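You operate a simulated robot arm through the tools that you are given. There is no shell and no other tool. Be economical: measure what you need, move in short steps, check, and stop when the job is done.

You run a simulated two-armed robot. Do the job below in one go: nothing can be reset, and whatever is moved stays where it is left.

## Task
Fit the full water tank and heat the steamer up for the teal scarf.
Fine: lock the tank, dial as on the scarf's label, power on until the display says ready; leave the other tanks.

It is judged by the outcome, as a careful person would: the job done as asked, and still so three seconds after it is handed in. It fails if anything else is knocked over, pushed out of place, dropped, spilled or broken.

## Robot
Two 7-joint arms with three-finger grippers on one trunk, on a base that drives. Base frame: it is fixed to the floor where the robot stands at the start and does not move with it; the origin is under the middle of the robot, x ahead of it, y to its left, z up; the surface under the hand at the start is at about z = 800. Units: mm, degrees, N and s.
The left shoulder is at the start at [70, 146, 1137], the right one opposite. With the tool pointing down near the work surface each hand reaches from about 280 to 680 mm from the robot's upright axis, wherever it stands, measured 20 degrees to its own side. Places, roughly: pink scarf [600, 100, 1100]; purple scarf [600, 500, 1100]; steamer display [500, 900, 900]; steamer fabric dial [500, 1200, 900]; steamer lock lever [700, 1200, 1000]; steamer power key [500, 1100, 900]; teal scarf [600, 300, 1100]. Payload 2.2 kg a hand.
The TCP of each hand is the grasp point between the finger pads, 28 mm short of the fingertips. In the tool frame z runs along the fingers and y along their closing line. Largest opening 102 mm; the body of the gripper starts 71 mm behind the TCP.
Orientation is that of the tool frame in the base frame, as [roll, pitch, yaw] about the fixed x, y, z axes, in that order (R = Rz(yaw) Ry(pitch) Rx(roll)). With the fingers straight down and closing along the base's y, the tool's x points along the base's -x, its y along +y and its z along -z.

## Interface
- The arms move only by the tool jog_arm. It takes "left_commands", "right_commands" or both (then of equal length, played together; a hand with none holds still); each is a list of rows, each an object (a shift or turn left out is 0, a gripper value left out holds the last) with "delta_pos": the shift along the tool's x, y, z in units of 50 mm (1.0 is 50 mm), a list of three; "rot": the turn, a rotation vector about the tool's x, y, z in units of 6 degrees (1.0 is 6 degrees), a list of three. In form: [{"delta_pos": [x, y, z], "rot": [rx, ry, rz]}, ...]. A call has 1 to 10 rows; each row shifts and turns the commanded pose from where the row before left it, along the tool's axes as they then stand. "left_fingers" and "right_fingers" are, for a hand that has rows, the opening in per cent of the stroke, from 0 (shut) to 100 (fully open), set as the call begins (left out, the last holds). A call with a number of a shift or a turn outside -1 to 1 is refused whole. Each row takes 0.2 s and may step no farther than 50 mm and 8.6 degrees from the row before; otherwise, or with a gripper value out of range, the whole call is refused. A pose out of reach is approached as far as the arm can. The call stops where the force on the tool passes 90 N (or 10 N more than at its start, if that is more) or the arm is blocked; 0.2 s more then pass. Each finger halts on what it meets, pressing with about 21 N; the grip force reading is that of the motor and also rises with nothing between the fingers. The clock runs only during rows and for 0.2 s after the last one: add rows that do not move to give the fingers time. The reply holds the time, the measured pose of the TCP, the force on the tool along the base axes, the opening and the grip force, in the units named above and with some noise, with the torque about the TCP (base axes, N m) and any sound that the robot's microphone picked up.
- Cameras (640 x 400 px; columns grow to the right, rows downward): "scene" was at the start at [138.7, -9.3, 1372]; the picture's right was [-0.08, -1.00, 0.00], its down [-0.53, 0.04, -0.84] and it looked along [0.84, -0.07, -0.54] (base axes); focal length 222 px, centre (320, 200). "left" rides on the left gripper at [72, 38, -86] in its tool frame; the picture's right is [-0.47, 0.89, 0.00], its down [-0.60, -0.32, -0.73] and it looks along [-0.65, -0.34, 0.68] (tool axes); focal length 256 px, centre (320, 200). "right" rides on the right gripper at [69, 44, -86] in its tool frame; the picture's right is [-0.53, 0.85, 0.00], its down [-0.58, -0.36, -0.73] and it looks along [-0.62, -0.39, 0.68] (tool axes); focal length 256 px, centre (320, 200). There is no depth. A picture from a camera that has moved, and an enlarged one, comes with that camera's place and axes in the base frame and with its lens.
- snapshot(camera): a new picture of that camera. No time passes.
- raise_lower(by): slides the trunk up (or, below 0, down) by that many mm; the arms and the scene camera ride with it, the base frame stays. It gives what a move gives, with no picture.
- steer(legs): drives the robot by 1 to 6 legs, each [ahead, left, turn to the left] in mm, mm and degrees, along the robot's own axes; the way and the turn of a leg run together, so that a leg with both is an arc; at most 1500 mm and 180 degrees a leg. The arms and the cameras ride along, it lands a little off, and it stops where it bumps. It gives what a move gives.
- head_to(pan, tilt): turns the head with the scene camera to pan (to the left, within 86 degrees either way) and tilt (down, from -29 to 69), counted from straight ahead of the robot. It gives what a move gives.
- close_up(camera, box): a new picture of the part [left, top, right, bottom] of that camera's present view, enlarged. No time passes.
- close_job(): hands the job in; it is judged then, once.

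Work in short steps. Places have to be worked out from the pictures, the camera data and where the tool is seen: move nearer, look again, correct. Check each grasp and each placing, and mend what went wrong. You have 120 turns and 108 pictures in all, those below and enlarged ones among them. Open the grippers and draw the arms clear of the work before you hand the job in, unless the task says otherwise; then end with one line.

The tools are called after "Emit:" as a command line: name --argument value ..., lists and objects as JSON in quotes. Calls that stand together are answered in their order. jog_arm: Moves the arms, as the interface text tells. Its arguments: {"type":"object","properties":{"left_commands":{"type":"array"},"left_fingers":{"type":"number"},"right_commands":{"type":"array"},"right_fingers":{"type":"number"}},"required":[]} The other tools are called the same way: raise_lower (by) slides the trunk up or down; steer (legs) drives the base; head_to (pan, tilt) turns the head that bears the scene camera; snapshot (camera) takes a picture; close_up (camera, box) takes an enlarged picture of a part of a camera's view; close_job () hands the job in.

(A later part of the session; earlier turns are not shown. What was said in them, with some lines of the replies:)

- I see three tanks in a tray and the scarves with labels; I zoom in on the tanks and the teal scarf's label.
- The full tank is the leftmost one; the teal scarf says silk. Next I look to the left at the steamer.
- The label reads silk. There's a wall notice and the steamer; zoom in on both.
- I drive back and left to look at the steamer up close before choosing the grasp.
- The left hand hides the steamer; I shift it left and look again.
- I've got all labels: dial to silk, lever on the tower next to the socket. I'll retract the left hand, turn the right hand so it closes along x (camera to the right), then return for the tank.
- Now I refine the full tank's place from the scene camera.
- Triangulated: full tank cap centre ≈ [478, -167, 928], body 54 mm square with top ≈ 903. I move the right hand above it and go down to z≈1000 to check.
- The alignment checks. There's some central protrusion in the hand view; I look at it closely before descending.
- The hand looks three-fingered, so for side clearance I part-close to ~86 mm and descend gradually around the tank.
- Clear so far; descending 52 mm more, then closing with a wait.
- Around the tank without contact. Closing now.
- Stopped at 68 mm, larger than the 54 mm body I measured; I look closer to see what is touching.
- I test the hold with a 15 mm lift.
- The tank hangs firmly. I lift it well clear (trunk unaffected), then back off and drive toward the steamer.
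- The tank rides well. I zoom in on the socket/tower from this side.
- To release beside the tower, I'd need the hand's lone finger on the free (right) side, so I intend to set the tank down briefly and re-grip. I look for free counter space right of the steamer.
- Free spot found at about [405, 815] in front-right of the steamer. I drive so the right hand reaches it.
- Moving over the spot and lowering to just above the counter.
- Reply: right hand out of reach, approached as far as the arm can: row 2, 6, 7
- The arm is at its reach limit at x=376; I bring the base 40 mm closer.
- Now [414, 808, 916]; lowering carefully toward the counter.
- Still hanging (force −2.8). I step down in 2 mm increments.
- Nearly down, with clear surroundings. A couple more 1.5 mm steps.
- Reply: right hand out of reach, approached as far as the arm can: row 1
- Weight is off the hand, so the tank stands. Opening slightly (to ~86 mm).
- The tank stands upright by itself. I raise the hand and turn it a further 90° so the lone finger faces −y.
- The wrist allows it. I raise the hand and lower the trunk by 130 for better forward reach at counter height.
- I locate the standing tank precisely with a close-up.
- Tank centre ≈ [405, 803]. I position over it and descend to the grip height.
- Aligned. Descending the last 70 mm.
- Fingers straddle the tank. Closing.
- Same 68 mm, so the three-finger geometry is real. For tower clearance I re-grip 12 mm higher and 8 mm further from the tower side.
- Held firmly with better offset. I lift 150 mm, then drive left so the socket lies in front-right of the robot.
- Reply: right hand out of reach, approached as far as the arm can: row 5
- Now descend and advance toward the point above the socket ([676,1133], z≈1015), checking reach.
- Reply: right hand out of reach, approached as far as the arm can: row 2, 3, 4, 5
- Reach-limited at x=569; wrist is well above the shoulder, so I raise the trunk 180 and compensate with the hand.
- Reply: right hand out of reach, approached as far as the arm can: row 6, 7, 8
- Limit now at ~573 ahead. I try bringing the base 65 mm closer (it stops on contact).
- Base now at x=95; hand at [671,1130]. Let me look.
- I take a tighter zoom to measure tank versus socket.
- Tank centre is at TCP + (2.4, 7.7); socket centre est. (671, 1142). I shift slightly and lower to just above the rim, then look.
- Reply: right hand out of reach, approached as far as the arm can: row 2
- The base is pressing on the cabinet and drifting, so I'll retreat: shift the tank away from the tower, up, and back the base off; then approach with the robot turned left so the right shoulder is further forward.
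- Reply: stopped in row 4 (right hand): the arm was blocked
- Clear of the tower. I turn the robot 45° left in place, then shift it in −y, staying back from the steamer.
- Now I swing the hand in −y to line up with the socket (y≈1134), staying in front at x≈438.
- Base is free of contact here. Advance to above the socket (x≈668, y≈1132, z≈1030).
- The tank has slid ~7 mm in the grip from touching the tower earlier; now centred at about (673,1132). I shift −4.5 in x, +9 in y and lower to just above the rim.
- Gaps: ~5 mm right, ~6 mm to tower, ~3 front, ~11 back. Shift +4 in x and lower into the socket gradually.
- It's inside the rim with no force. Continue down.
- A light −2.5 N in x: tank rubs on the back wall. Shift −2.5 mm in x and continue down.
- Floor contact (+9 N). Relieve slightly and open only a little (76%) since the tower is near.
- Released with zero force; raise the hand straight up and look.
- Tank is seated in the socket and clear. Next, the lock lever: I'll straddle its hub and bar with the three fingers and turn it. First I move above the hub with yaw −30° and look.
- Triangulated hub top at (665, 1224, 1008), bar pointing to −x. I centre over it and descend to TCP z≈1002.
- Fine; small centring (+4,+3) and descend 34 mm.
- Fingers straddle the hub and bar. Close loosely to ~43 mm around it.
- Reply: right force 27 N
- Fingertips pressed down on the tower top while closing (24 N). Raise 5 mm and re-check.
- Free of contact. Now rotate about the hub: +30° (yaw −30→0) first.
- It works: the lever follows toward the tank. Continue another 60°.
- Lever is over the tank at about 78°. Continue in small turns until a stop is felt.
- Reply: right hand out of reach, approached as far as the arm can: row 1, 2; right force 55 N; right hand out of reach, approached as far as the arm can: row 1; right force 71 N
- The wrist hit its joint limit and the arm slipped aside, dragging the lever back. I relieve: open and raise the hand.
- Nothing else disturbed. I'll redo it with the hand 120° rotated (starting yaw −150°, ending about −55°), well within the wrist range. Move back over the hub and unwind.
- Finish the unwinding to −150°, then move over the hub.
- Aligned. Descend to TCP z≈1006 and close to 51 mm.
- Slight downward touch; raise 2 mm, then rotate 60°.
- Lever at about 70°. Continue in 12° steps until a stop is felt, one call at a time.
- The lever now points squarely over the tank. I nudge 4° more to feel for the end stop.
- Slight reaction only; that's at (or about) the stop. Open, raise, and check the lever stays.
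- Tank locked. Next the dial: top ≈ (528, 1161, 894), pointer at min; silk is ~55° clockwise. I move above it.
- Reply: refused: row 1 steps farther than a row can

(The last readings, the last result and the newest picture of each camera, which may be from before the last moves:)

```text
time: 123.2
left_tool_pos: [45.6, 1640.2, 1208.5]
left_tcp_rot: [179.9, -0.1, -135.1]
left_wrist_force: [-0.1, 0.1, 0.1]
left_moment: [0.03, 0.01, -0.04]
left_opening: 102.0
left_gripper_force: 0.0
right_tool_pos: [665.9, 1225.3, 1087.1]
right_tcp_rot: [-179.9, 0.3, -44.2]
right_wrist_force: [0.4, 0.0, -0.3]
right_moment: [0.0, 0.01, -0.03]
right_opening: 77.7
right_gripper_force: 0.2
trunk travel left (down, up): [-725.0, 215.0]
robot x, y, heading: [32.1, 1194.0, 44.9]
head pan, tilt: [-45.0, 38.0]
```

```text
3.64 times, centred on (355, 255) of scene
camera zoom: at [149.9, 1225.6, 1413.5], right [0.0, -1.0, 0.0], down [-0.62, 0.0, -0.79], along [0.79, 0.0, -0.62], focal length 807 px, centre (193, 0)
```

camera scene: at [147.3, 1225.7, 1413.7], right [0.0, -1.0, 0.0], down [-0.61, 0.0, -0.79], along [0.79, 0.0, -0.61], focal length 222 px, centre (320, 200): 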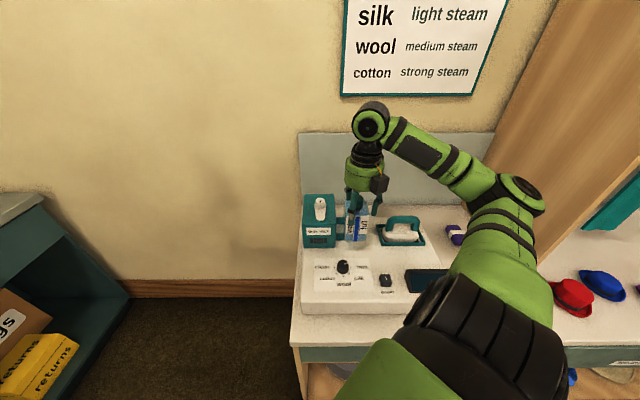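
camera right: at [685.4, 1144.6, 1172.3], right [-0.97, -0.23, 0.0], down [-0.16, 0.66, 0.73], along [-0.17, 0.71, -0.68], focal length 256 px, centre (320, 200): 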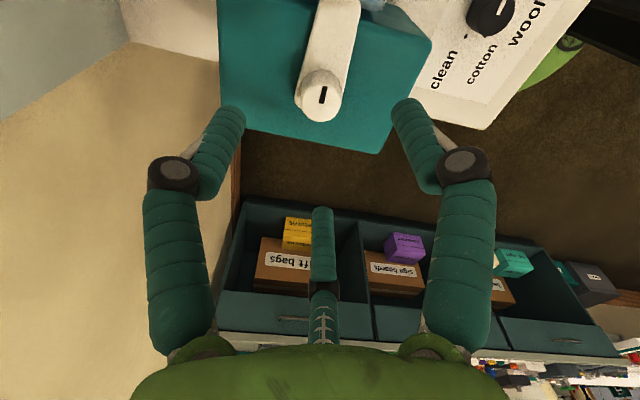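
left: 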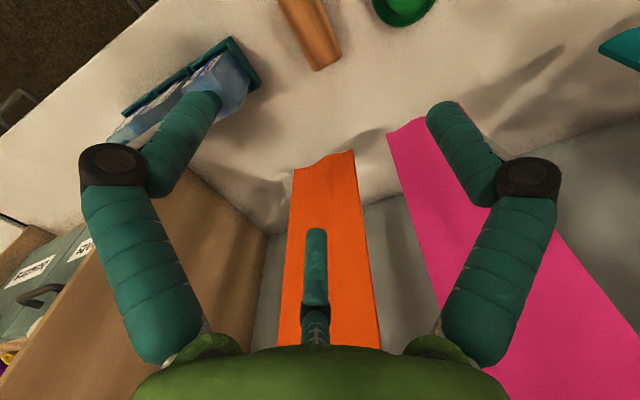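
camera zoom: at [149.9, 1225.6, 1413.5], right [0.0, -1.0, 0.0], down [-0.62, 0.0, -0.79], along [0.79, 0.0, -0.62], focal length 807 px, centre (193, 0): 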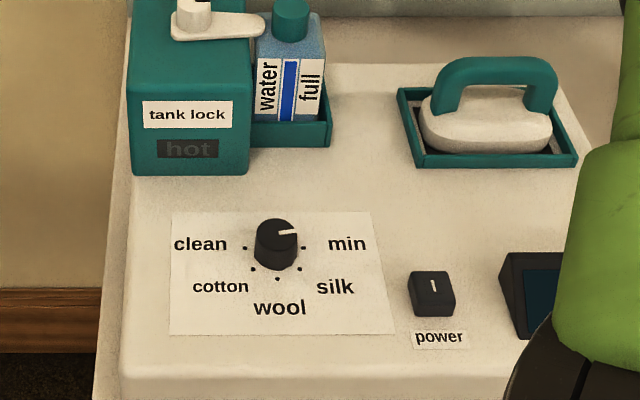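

The step was just over the limit; resend with 4 smaller rows.

Emit:
jog_arm --right_commands '[{"delta_pos": [-0.27, 0.71, 0]}, {"delta_pos": [-0.27, 0.71, 0]}, {"delta_pos": [-0.27, 0.71, 0]}, {"delta_pos": [-0.27, 0.71, 0]}, {"delta_pos": [0, 0, 0.8]}, {"delta_pos": [0, 0, 0.8]}, {"delta_pos": [0, 0, 0.8]}, {}]'

Emit:
snapshot --camera "right"

Emit:
close_up --camera "scene" --box '[290, 200, 420, 310]'

```text
time: 125.0
left_tool_pos: [45.8, 1640.8, 1208.8]
left_tcp_rot: [179.9, 0.0, -135.2]
left_wrist_force: [-0.2, 0.3, -0.3]
left_moment: [0.01, -0.03, 0.01]
left_opening: 102.1
left_gripper_force: 0.0
right_tool_pos: [527.4, 1162.2, 964.0]
right_tcp_rot: [-179.9, 0.3, -44.2]
right_wrist_force: [-0.7, 0.2, 0.9]
right_moment: [-0.03, 0.02, 0.0]
right_opening: 77.4
right_gripper_force: 0.1
trunk travel left (down, up): [-725.0, 215.0]
robot x, y, heading: [32.5, 1195.5, 44.8]
head pan, tilt: [-45.0, 38.0]
```

```text
20 pictures are left
camera right: at [547.1, 1082.0, 1050.3], right [-0.97, -0.23, 0.0], down [-0.16, 0.66, 0.73], along [-0.17, 0.71, -0.68], focal length 256 px, centre (320, 200)
```

right: 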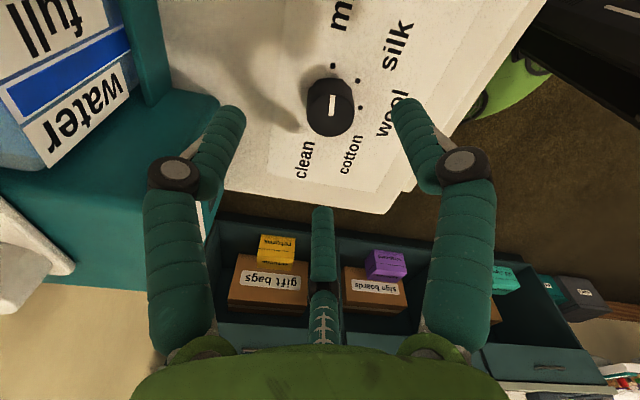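

```text
3.64 times, centred on (355, 255) of scene
camera zoom: at [150.0, 1226.0, 1413.4], right [0.0, -1.0, 0.0], down [-0.62, 0.0, -0.79], along [0.79, 0.0, -0.62], focal length 807 px, centre (193, 0)
```

zoom: 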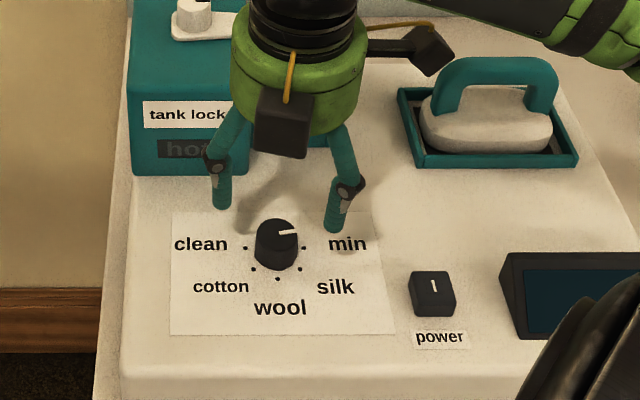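

Small centring and descend to TCP z≈900 around the dial.

Emit:
jog_arm --right_commands '[{"delta_pos": [0, 0.06, 0.4]}, {"delta_pos": [0, 0, 0.5]}, {"delta_pos": [0, 0, 0.36]}, {}]'

Emit:
jog_arm --right_commands '[{}, {}, {}]' --right_fingers 0

Emit:
close_up --camera "scene" --box '[290, 200, 420, 310]'

```text
time: 126.0
left_tool_pos: [45.2, 1640.2, 1208.9]
left_tcp_rot: [180.0, 0.0, -135.2]
left_wrist_force: [-0.9, -1.0, -0.5]
left_moment: [0.01, -0.02, -0.03]
left_opening: 102.1
left_gripper_force: 0.2
right_tool_pos: [526.2, 1160.3, 902.0]
right_tcp_rot: [-179.8, 0.2, -44.1]
right_wrist_force: [-0.8, -0.5, -0.1]
right_moment: [0.01, -0.03, 0.03]
right_opening: 77.4
right_gripper_force: 0.0
trunk travel left (down, up): [-725.0, 215.0]
robot x, y, heading: [27.4, 1191.7, 44.9]
head pan, tilt: [-45.0, 38.0]
```

```text
time: 126.8
left_tool_pos: [43.3, 1642.7, 1207.5]
left_tcp_rot: [-179.9, 0.0, -135.0]
left_wrist_force: [0.3, -0.1, -0.3]
left_moment: [0.03, -0.04, -0.02]
left_opening: 101.9
left_gripper_force: 0.0
right_tool_pos: [525.4, 1162.3, 904.1]
right_tcp_rot: [-179.6, 0.2, -44.1]
right_wrist_force: [-0.1, 10.2, 6.8]
right_moment: [0.76, 0.38, -0.04]
right_opening: 36.7
right_gripper_force: 44.9
trunk travel left (down, up): [-725.0, 215.0]
robot x, y, heading: [23.6, 1192.6, 44.7]
head pan, tilt: [-45.0, 38.0]
```

```text
3.64 times, centred on (355, 255) of scene
camera zoom: at [148.4, 1228.0, 1413.6], right [0.0, -1.0, 0.0], down [-0.61, 0.0, -0.79], along [0.79, 0.0, -0.61], focal length 807 px, centre (193, 0)
```

zoom: 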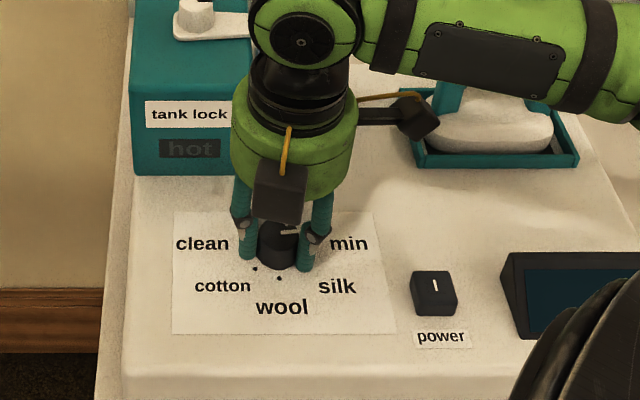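

Dial gripped (37 mm). Relieve by +2 mm y and raise 2 mm, then turn 54° clockwise.

Emit:
jog_arm --right_commands '[{"delta_pos": [-0.03, -0.03, -0.04]}, {"rot": [0, 0, 1]}, {"rot": [0, 0, 1]}, {"rot": [0, 0, 1]}, {"rot": [0, 0, 1]}, {"rot": [0, 0, 1]}, {"rot": [0, 0, 1]}, {"rot": [0, 0, 1]}, {"rot": [0, 0, 1]}, {}]'

Emit:
close_up --camera "scene" --box '[320, 225, 380, 295]'

```text
time: 129.0
left_tool_pos: [43.1, 1638.6, 1209.3]
left_tcp_rot: [-180.0, 0.2, -135.1]
left_wrist_force: [0.4, -0.4, -0.2]
left_moment: [0.02, 0.04, 0.0]
left_opening: 102.0
left_gripper_force: 0.1
right_tool_pos: [522.2, 1160.1, 903.4]
right_tcp_rot: [179.6, 0.2, -92.2]
right_wrist_force: [-18.2, -5.4, -16.3]
right_moment: [-0.3, 0.21, 0.09]
right_opening: 35.0
right_gripper_force: 44.6
trunk travel left (down, up): [-725.0, 215.0]
robot x, y, heading: [28.2, 1190.9, 44.6]
head pan, tilt: [-45.0, 38.0]
```

```text
5.71 times, centred on (350, 260) of scene
camera zoom: at [147.6, 1224.2, 1413.7], right [0.0, -1.0, 0.0], down [-0.61, 0.0, -0.79], along [0.79, 0.0, -0.61], focal length 1268 px, centre (149, -143)
```

zoom: 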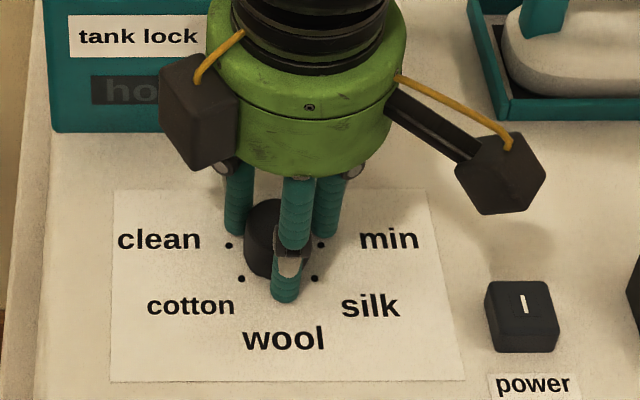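

Pointer is hidden; open and raise to inspect.

Emit:
jog_arm --right_commands '[{}, {}, {"delta_pos": [0, 0, -0.6]}, {"delta_pos": [0, 0, -0.8]}, {}]' --right_fingers 76

Emit:
close_up --camera "scene" --box '[320, 225, 380, 295]'

```text
time: 130.2
left_tool_pos: [45.0, 1640.3, 1208.3]
left_tcp_rot: [179.9, -0.1, -135.2]
left_wrist_force: [-0.4, -0.2, -0.3]
left_moment: [0.01, 0.01, 0.02]
left_opening: 102.2
left_gripper_force: 0.2
right_tool_pos: [526.2, 1160.3, 974.4]
right_tcp_rot: [180.0, 0.3, -92.3]
right_wrist_force: [-0.5, -0.4, -0.3]
right_moment: [0.03, 0.0, 0.03]
right_opening: 77.7
right_gripper_force: 0.1
trunk travel left (down, up): [-725.0, 215.0]
robot x, y, heading: [27.6, 1196.0, 44.8]
head pan, tilt: [-45.0, 38.0]
```

```text
5.71 times, centred on (350, 260) of scene
camera zoom: at [149.8, 1225.4, 1413.5], right [0.0, -1.0, 0.0], down [-0.62, 0.0, -0.79], along [0.79, 0.0, -0.62], focal length 1268 px, centre (149, -143)
```

zoom: 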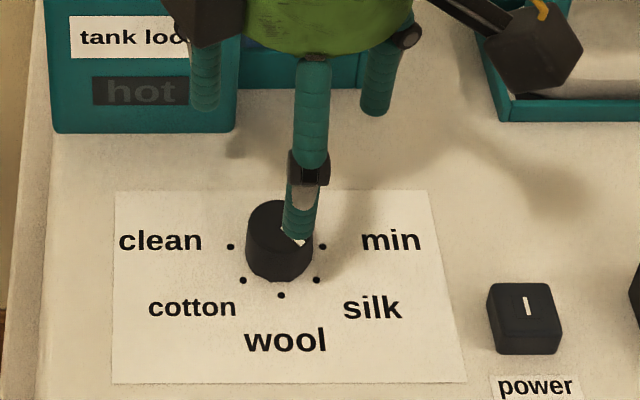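

Emit:
snapshot --camera "right"

```text
15 pictures are left
camera right: at [479.7, 1093.0, 1061.0], right [-0.82, 0.57, 0.0], down [0.39, 0.56, 0.73], along [0.41, 0.61, -0.68], focal length 256 px, centre (320, 200)
```

right: 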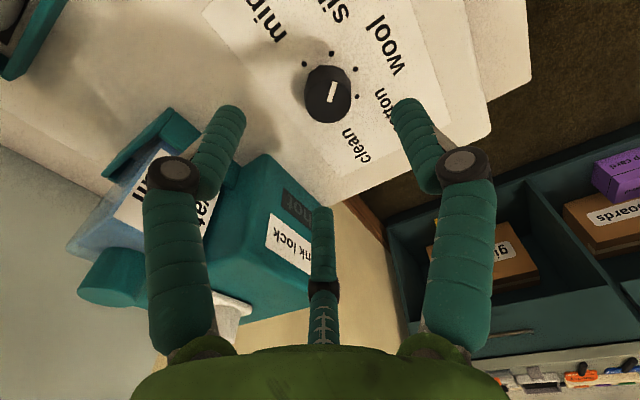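

The pointer now reads ~40–48°, matching silk (dots: min −8°, silk 41°, wool 90°). Now I close the fingers and move above the power key at ≈(488, 1051), then look at dial and key together.

Emit:
jog_arm --right_commands '[{"delta_pos": [0, 0, -0.3]}, {"delta_pos": [0.74, 0.22, 0]}, {"delta_pos": [0.74, 0.22, 0]}, {"delta_pos": [0.74, 0.23, 0]}, {}, {}]' --right_fingers 0

Emit:
close_up --camera "scene" --box '[310, 210, 420, 300]'

Emit:
snapshot --camera "right"

```text
time: 131.6
left_tool_pos: [45.1, 1640.2, 1208.9]
left_tcp_rot: [180.0, 0.0, -135.2]
left_wrist_force: [1.1, 0.1, 1.1]
left_moment: [0.01, 0.04, -0.03]
left_opening: 102.0
left_gripper_force: 0.1
right_tool_pos: [487.5, 1053.0, 988.6]
right_tcp_rot: [-179.9, 0.3, -92.3]
right_wrist_force: [-0.2, 0.0, -0.1]
right_moment: [0.01, 0.0, -0.04]
right_opening: 2.2
right_gripper_force: 20.6
trunk travel left (down, up): [-725.0, 215.0]
robot x, y, heading: [26.9, 1191.8, 44.8]
head pan, tilt: [-45.0, 38.0]
```

```text
4.44 times, centred on (365, 255) of scene
camera zoom: at [149.6, 1225.6, 1413.5], right [0.0, -1.0, 0.0], down [-0.62, 0.0, -0.79], along [0.79, 0.0, -0.62], focal length 986 px, centre (120, -44)
```

zoom: 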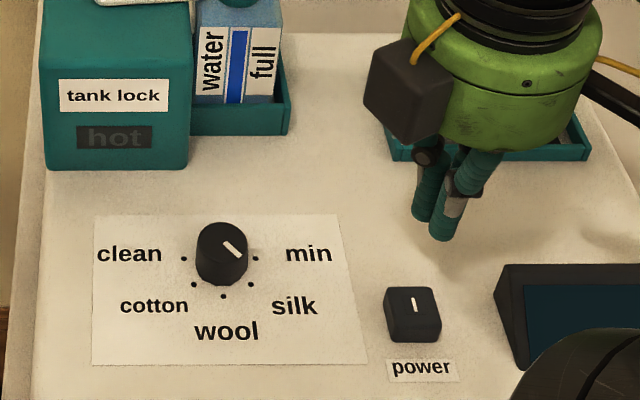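

```text
13 pictures are left
camera right: at [441.6, 984.2, 1074.4], right [-0.82, 0.57, 0.0], down [0.39, 0.56, 0.73], along [0.41, 0.61, -0.68], focal length 256 px, centre (320, 200)
```

right: 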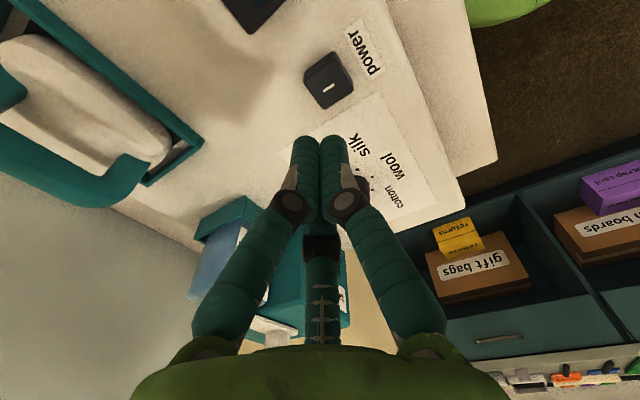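

The dial points to silk. Now descend over the key to just above it.

Emit:
jog_arm --right_commands '[{"delta_pos": [0.04, 0.05, 0.4]}, {"delta_pos": [0, 0, 0.5]}, {"delta_pos": [0, 0, 0.4]}, {}]'

Emit:
close_up --camera "scene" --box '[340, 210, 420, 290]'

```text
time: 132.6
left_tool_pos: [45.5, 1640.6, 1208.9]
left_tcp_rot: [-180.0, -0.1, -135.2]
left_wrist_force: [0.4, 0.0, -0.5]
left_moment: [-0.05, -0.02, 0.0]
left_opening: 102.2
left_gripper_force: 0.2
right_tool_pos: [485.6, 1049.8, 921.7]
right_tcp_rot: [-179.9, 0.3, -92.2]
right_wrist_force: [0.4, 0.0, 0.6]
right_moment: [-0.02, -0.02, -0.01]
right_opening: 2.2
right_gripper_force: 20.7
trunk travel left (down, up): [-725.0, 215.0]
robot x, y, heading: [29.6, 1192.5, 45.0]
head pan, tilt: [-45.0, 38.0]
```

```text
5.00 times, centred on (380, 250) of scene
camera zoom: at [149.6, 1225.7, 1413.5], right [0.0, -1.0, 0.0], down [-0.62, 0.0, -0.79], along [0.79, 0.0, -0.62], focal length 1110 px, centre (20, -50)
```

zoom: 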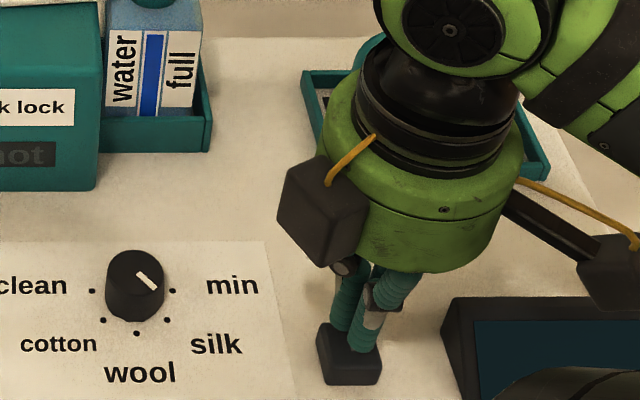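

Tips are just over the key. I press down in 2 mm steps, watching force and sound.

Emit:
jog_arm --right_commands '[{"delta_pos": [0, 0, 0.06]}, {"delta_pos": [0, 0, 0.06]}]'

Emit:
jog_arm --right_commands '[{"delta_pos": [0, 0, 0.05]}, {}]'

```text
time: 133.2
left_tool_pos: [45.5, 1640.3, 1209.3]
left_tcp_rot: [180.0, 0.1, -135.1]
left_wrist_force: [-0.9, -0.2, 1.0]
left_moment: [-0.02, -0.03, 0.0]
left_opening: 102.1
left_gripper_force: 0.0
right_tool_pos: [484.7, 1048.3, 917.6]
right_tcp_rot: [179.9, 0.3, -92.2]
right_wrist_force: [1.0, -0.1, 0.6]
right_moment: [0.01, -0.02, -0.04]
right_opening: 2.2
right_gripper_force: 20.3
trunk travel left (down, up): [-725.0, 215.0]
robot x, y, heading: [29.4, 1193.6, 44.5]
head pan, tilt: [-45.0, 38.0]
```

```text
time: 133.8
left_tool_pos: [45.7, 1641.2, 1208.8]
left_tcp_rot: [-180.0, -0.1, -135.2]
left_wrist_force: [-0.5, 0.7, 0.5]
left_moment: [0.01, -0.01, 0.0]
left_opening: 102.0
left_gripper_force: 0.1
right_tool_pos: [485.4, 1049.9, 915.3]
right_tcp_rot: [180.0, 0.3, -92.1]
right_wrist_force: [0.1, -0.5, 1.6]
right_moment: [0.0, 0.0, 0.02]
right_opening: 6.3
right_gripper_force: 31.5
trunk travel left (down, up): [-725.0, 215.0]
robot x, y, heading: [28.7, 1194.8, 44.7]
head pan, tilt: [-45.0, 38.0]
```

Contact begins (fingers spread slightly). Press a bit more.

Emit:
jog_arm --right_commands '[{"delta_pos": [0, 0, 0.05]}, {}]'

Emit:
jog_arm --right_commands '[{"delta_pos": [0, 0, 0.05]}, {}]'

```text
time: 134.4
left_tool_pos: [44.6, 1640.3, 1209.5]
left_tcp_rot: [180.0, -0.1, -135.3]
left_wrist_force: [0.5, 1.4, 0.5]
left_moment: [-0.02, 0.0, 0.01]
left_opening: 101.9
left_gripper_force: 0.0
right_tool_pos: [485.5, 1050.0, 913.1]
right_tcp_rot: [180.0, 0.3, -92.1]
right_wrist_force: [0.4, -0.6, 3.4]
right_moment: [0.01, 0.01, -0.03]
right_opening: 6.0
right_gripper_force: 31.5
trunk travel left (down, up): [-725.0, 215.0]
robot x, y, heading: [27.6, 1193.5, 45.3]
head pan, tilt: [-45.0, 38.0]
heard: click
```

```text
time: 135.0
left_tool_pos: [44.0, 1640.9, 1209.9]
left_tcp_rot: [179.9, 0.0, -135.3]
left_wrist_force: [0.1, -0.6, -0.4]
left_moment: [-0.04, 0.0, 0.02]
left_opening: 101.9
left_gripper_force: 0.1
right_tool_pos: [486.0, 1050.4, 911.7]
right_tcp_rot: [-179.8, 0.3, -92.3]
right_wrist_force: [1.7, -1.6, 10.1]
right_moment: [-0.03, -0.05, 0.01]
right_opening: 6.0
right_gripper_force: 31.5
trunk travel left (down, up): [-725.0, 215.0]
robot x, y, heading: [26.1, 1191.3, 45.1]
head pan, tilt: [-45.0, 38.0]
```

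A click was heard; release the key by raising 70 mm and look at the display.

Emit:
jog_arm --right_commands '[{"delta_pos": [0, 0, -0.5]}, {"delta_pos": [0, 0, -0.7]}, {"delta_pos": [0, -0.6, -0.7]}, {}]'

Emit:
close_up --camera "scene" --box '[290, 200, 470, 310]'

```text
time: 136.0
left_tool_pos: [44.3, 1640.6, 1208.9]
left_tcp_rot: [-179.9, 0.0, -135.2]
left_wrist_force: [0.5, 0.1, 0.3]
left_moment: [0.01, 0.01, 0.03]
left_opening: 102.2
left_gripper_force: 0.0
right_tool_pos: [514.8, 1047.9, 1006.5]
right_tcp_rot: [-180.0, 0.3, -92.2]
right_wrist_force: [0.1, 0.3, 0.1]
right_moment: [0.02, -0.01, 0.02]
right_opening: 2.0
right_gripper_force: 31.7
trunk travel left (down, up): [-725.0, 215.0]
robot x, y, heading: [27.9, 1188.9, 44.7]
head pan, tilt: [-45.0, 38.0]
```

```text
3.56 times, centred on (380, 255) of scene
camera zoom: at [149.2, 1225.4, 1413.5], right [0.0, -1.0, 0.0], down [-0.62, 0.0, -0.79], along [0.79, 0.0, -0.62], focal length 789 px, centre (107, 4)
```

zoom: 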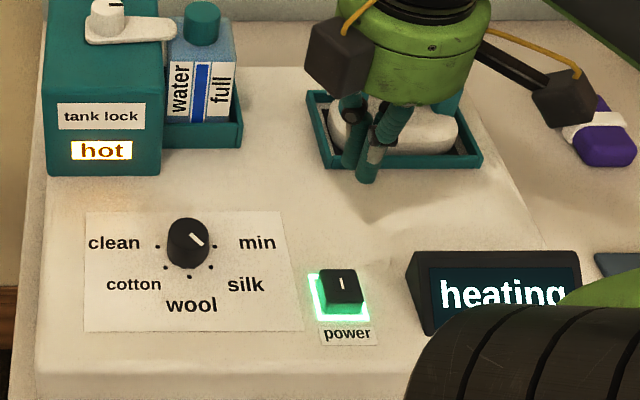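

"heating" is shown, power lit. I back the robot away from the steamer while it heats.

Emit:
jog_arm --right_commands '[{"delta_pos": [0, 0, -0.6]}, {"delta_pos": [0, 0.5, -0.4]}, {}, {}, {}, {}, {}, {}, {}, {}]' --right_fingers 60

Emit:
steer --legs '[[-170, 170, 0]]'

Emit:
snapshot --camera "scene"

```text
time: 138.2
left_tool_pos: [45.0, 1639.7, 1208.3]
left_tcp_rot: [179.9, -0.1, -135.2]
left_wrist_force: [0.2, -0.4, 0.2]
left_moment: [-0.02, -0.01, -0.01]
left_opening: 102.1
left_gripper_force: 0.0
right_tool_pos: [489.6, 1048.3, 1055.3]
right_tcp_rot: [-180.0, 0.3, -92.3]
right_wrist_force: [0.5, 0.0, 1.2]
right_moment: [0.04, 0.0, 0.04]
right_opening: 61.3
right_gripper_force: 0.1
trunk travel left (down, up): [-725.0, 215.0]
robot x, y, heading: [26.7, 1192.4, 44.6]
head pan, tilt: [-45.0, 38.0]
```

```text
time: 139.9
left_tool_pos: [-192.6, 1640.3, 1208.5]
left_tcp_rot: [-180.0, 0.0, -135.1]
left_wrist_force: [0.1, 0.0, -0.3]
left_moment: [-0.02, 0.02, 0.02]
left_opening: 101.8
left_gripper_force: 0.0
right_tool_pos: [253.0, 1048.0, 1054.0]
right_tcp_rot: [180.0, 0.3, -92.3]
right_wrist_force: [-0.3, 0.0, -0.1]
right_moment: [0.0, 0.04, -0.01]
right_opening: 61.2
right_gripper_force: 0.0
trunk travel left (down, up): [-725.0, 215.0]
robot x, y, heading: [-211.1, 1192.5, 44.9]
head pan, tilt: [-45.0, 38.0]
```

```text
10 pictures are left
camera scene: at [-87.4, 1225.4, 1413.3], right [0.0, -1.0, 0.0], down [-0.62, 0.0, -0.79], along [0.79, 0.0, -0.62], focal length 222 px, centre (320, 200)
```

scene: 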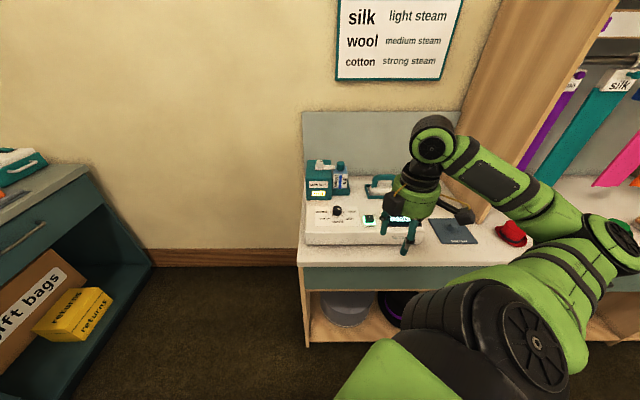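

Clear of the steamer. I swing the hand left-forward-free (toward −y) a bit to uncover the display and zoom in.

Emit:
jog_arm --right_commands '[{"delta_pos": [0.8, 0, -0.4]}, {"delta_pos": [0.8, 0, -0.4]}, {}, {}, {}, {}, {}, {}, {}, {}]'

Emit:
close_up --camera "scene" --box '[295, 140, 465, 260]'

```text
time: 142.1
left_tool_pos: [-193.4, 1639.8, 1209.8]
left_tcp_rot: [180.0, 0.0, -135.2]
left_wrist_force: [0.0, 0.7, -0.3]
left_moment: [0.03, -0.01, -0.01]
left_opening: 102.0
left_gripper_force: 0.1
right_tool_pos: [261.2, 991.0, 1040.8]
right_tcp_rot: [-179.9, 0.5, -92.2]
right_wrist_force: [-0.4, -0.3, 0.3]
right_moment: [-0.01, -0.04, 0.01]
right_opening: 61.2
right_gripper_force: 0.0
right hand out of reach, approached as far as the arm can: row 1, 2
trunk travel left (down, up): [-725.0, 215.0]
robot x, y, heading: [-212.8, 1193.5, 44.9]
head pan, tilt: [-45.0, 38.0]
```

```text
3.33 times, centred on (380, 200) of scene
camera zoom: at [-88.9, 1225.5, 1413.5], right [0.0, -1.0, 0.0], down [-0.62, 0.0, -0.79], along [0.79, 0.0, -0.62], focal length 740 px, centre (120, 200)
```

zoom: 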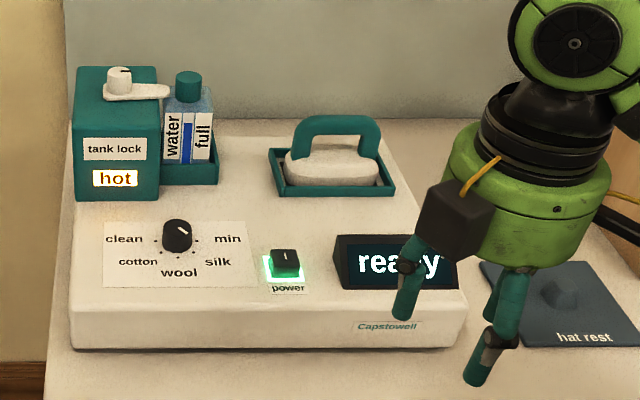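

The display says ready, lever is locked over the full tank, dial is at silk, power is lit, grippers are open and arms are clear. Handing in.

Emit:
close_job

```text
The job is handed in.
```

The full tank is fitted and locked, the dial is on silk as the teal scarf's label says, and the steamer is on with its display reading "ready". I left the other two tanks in their tray.
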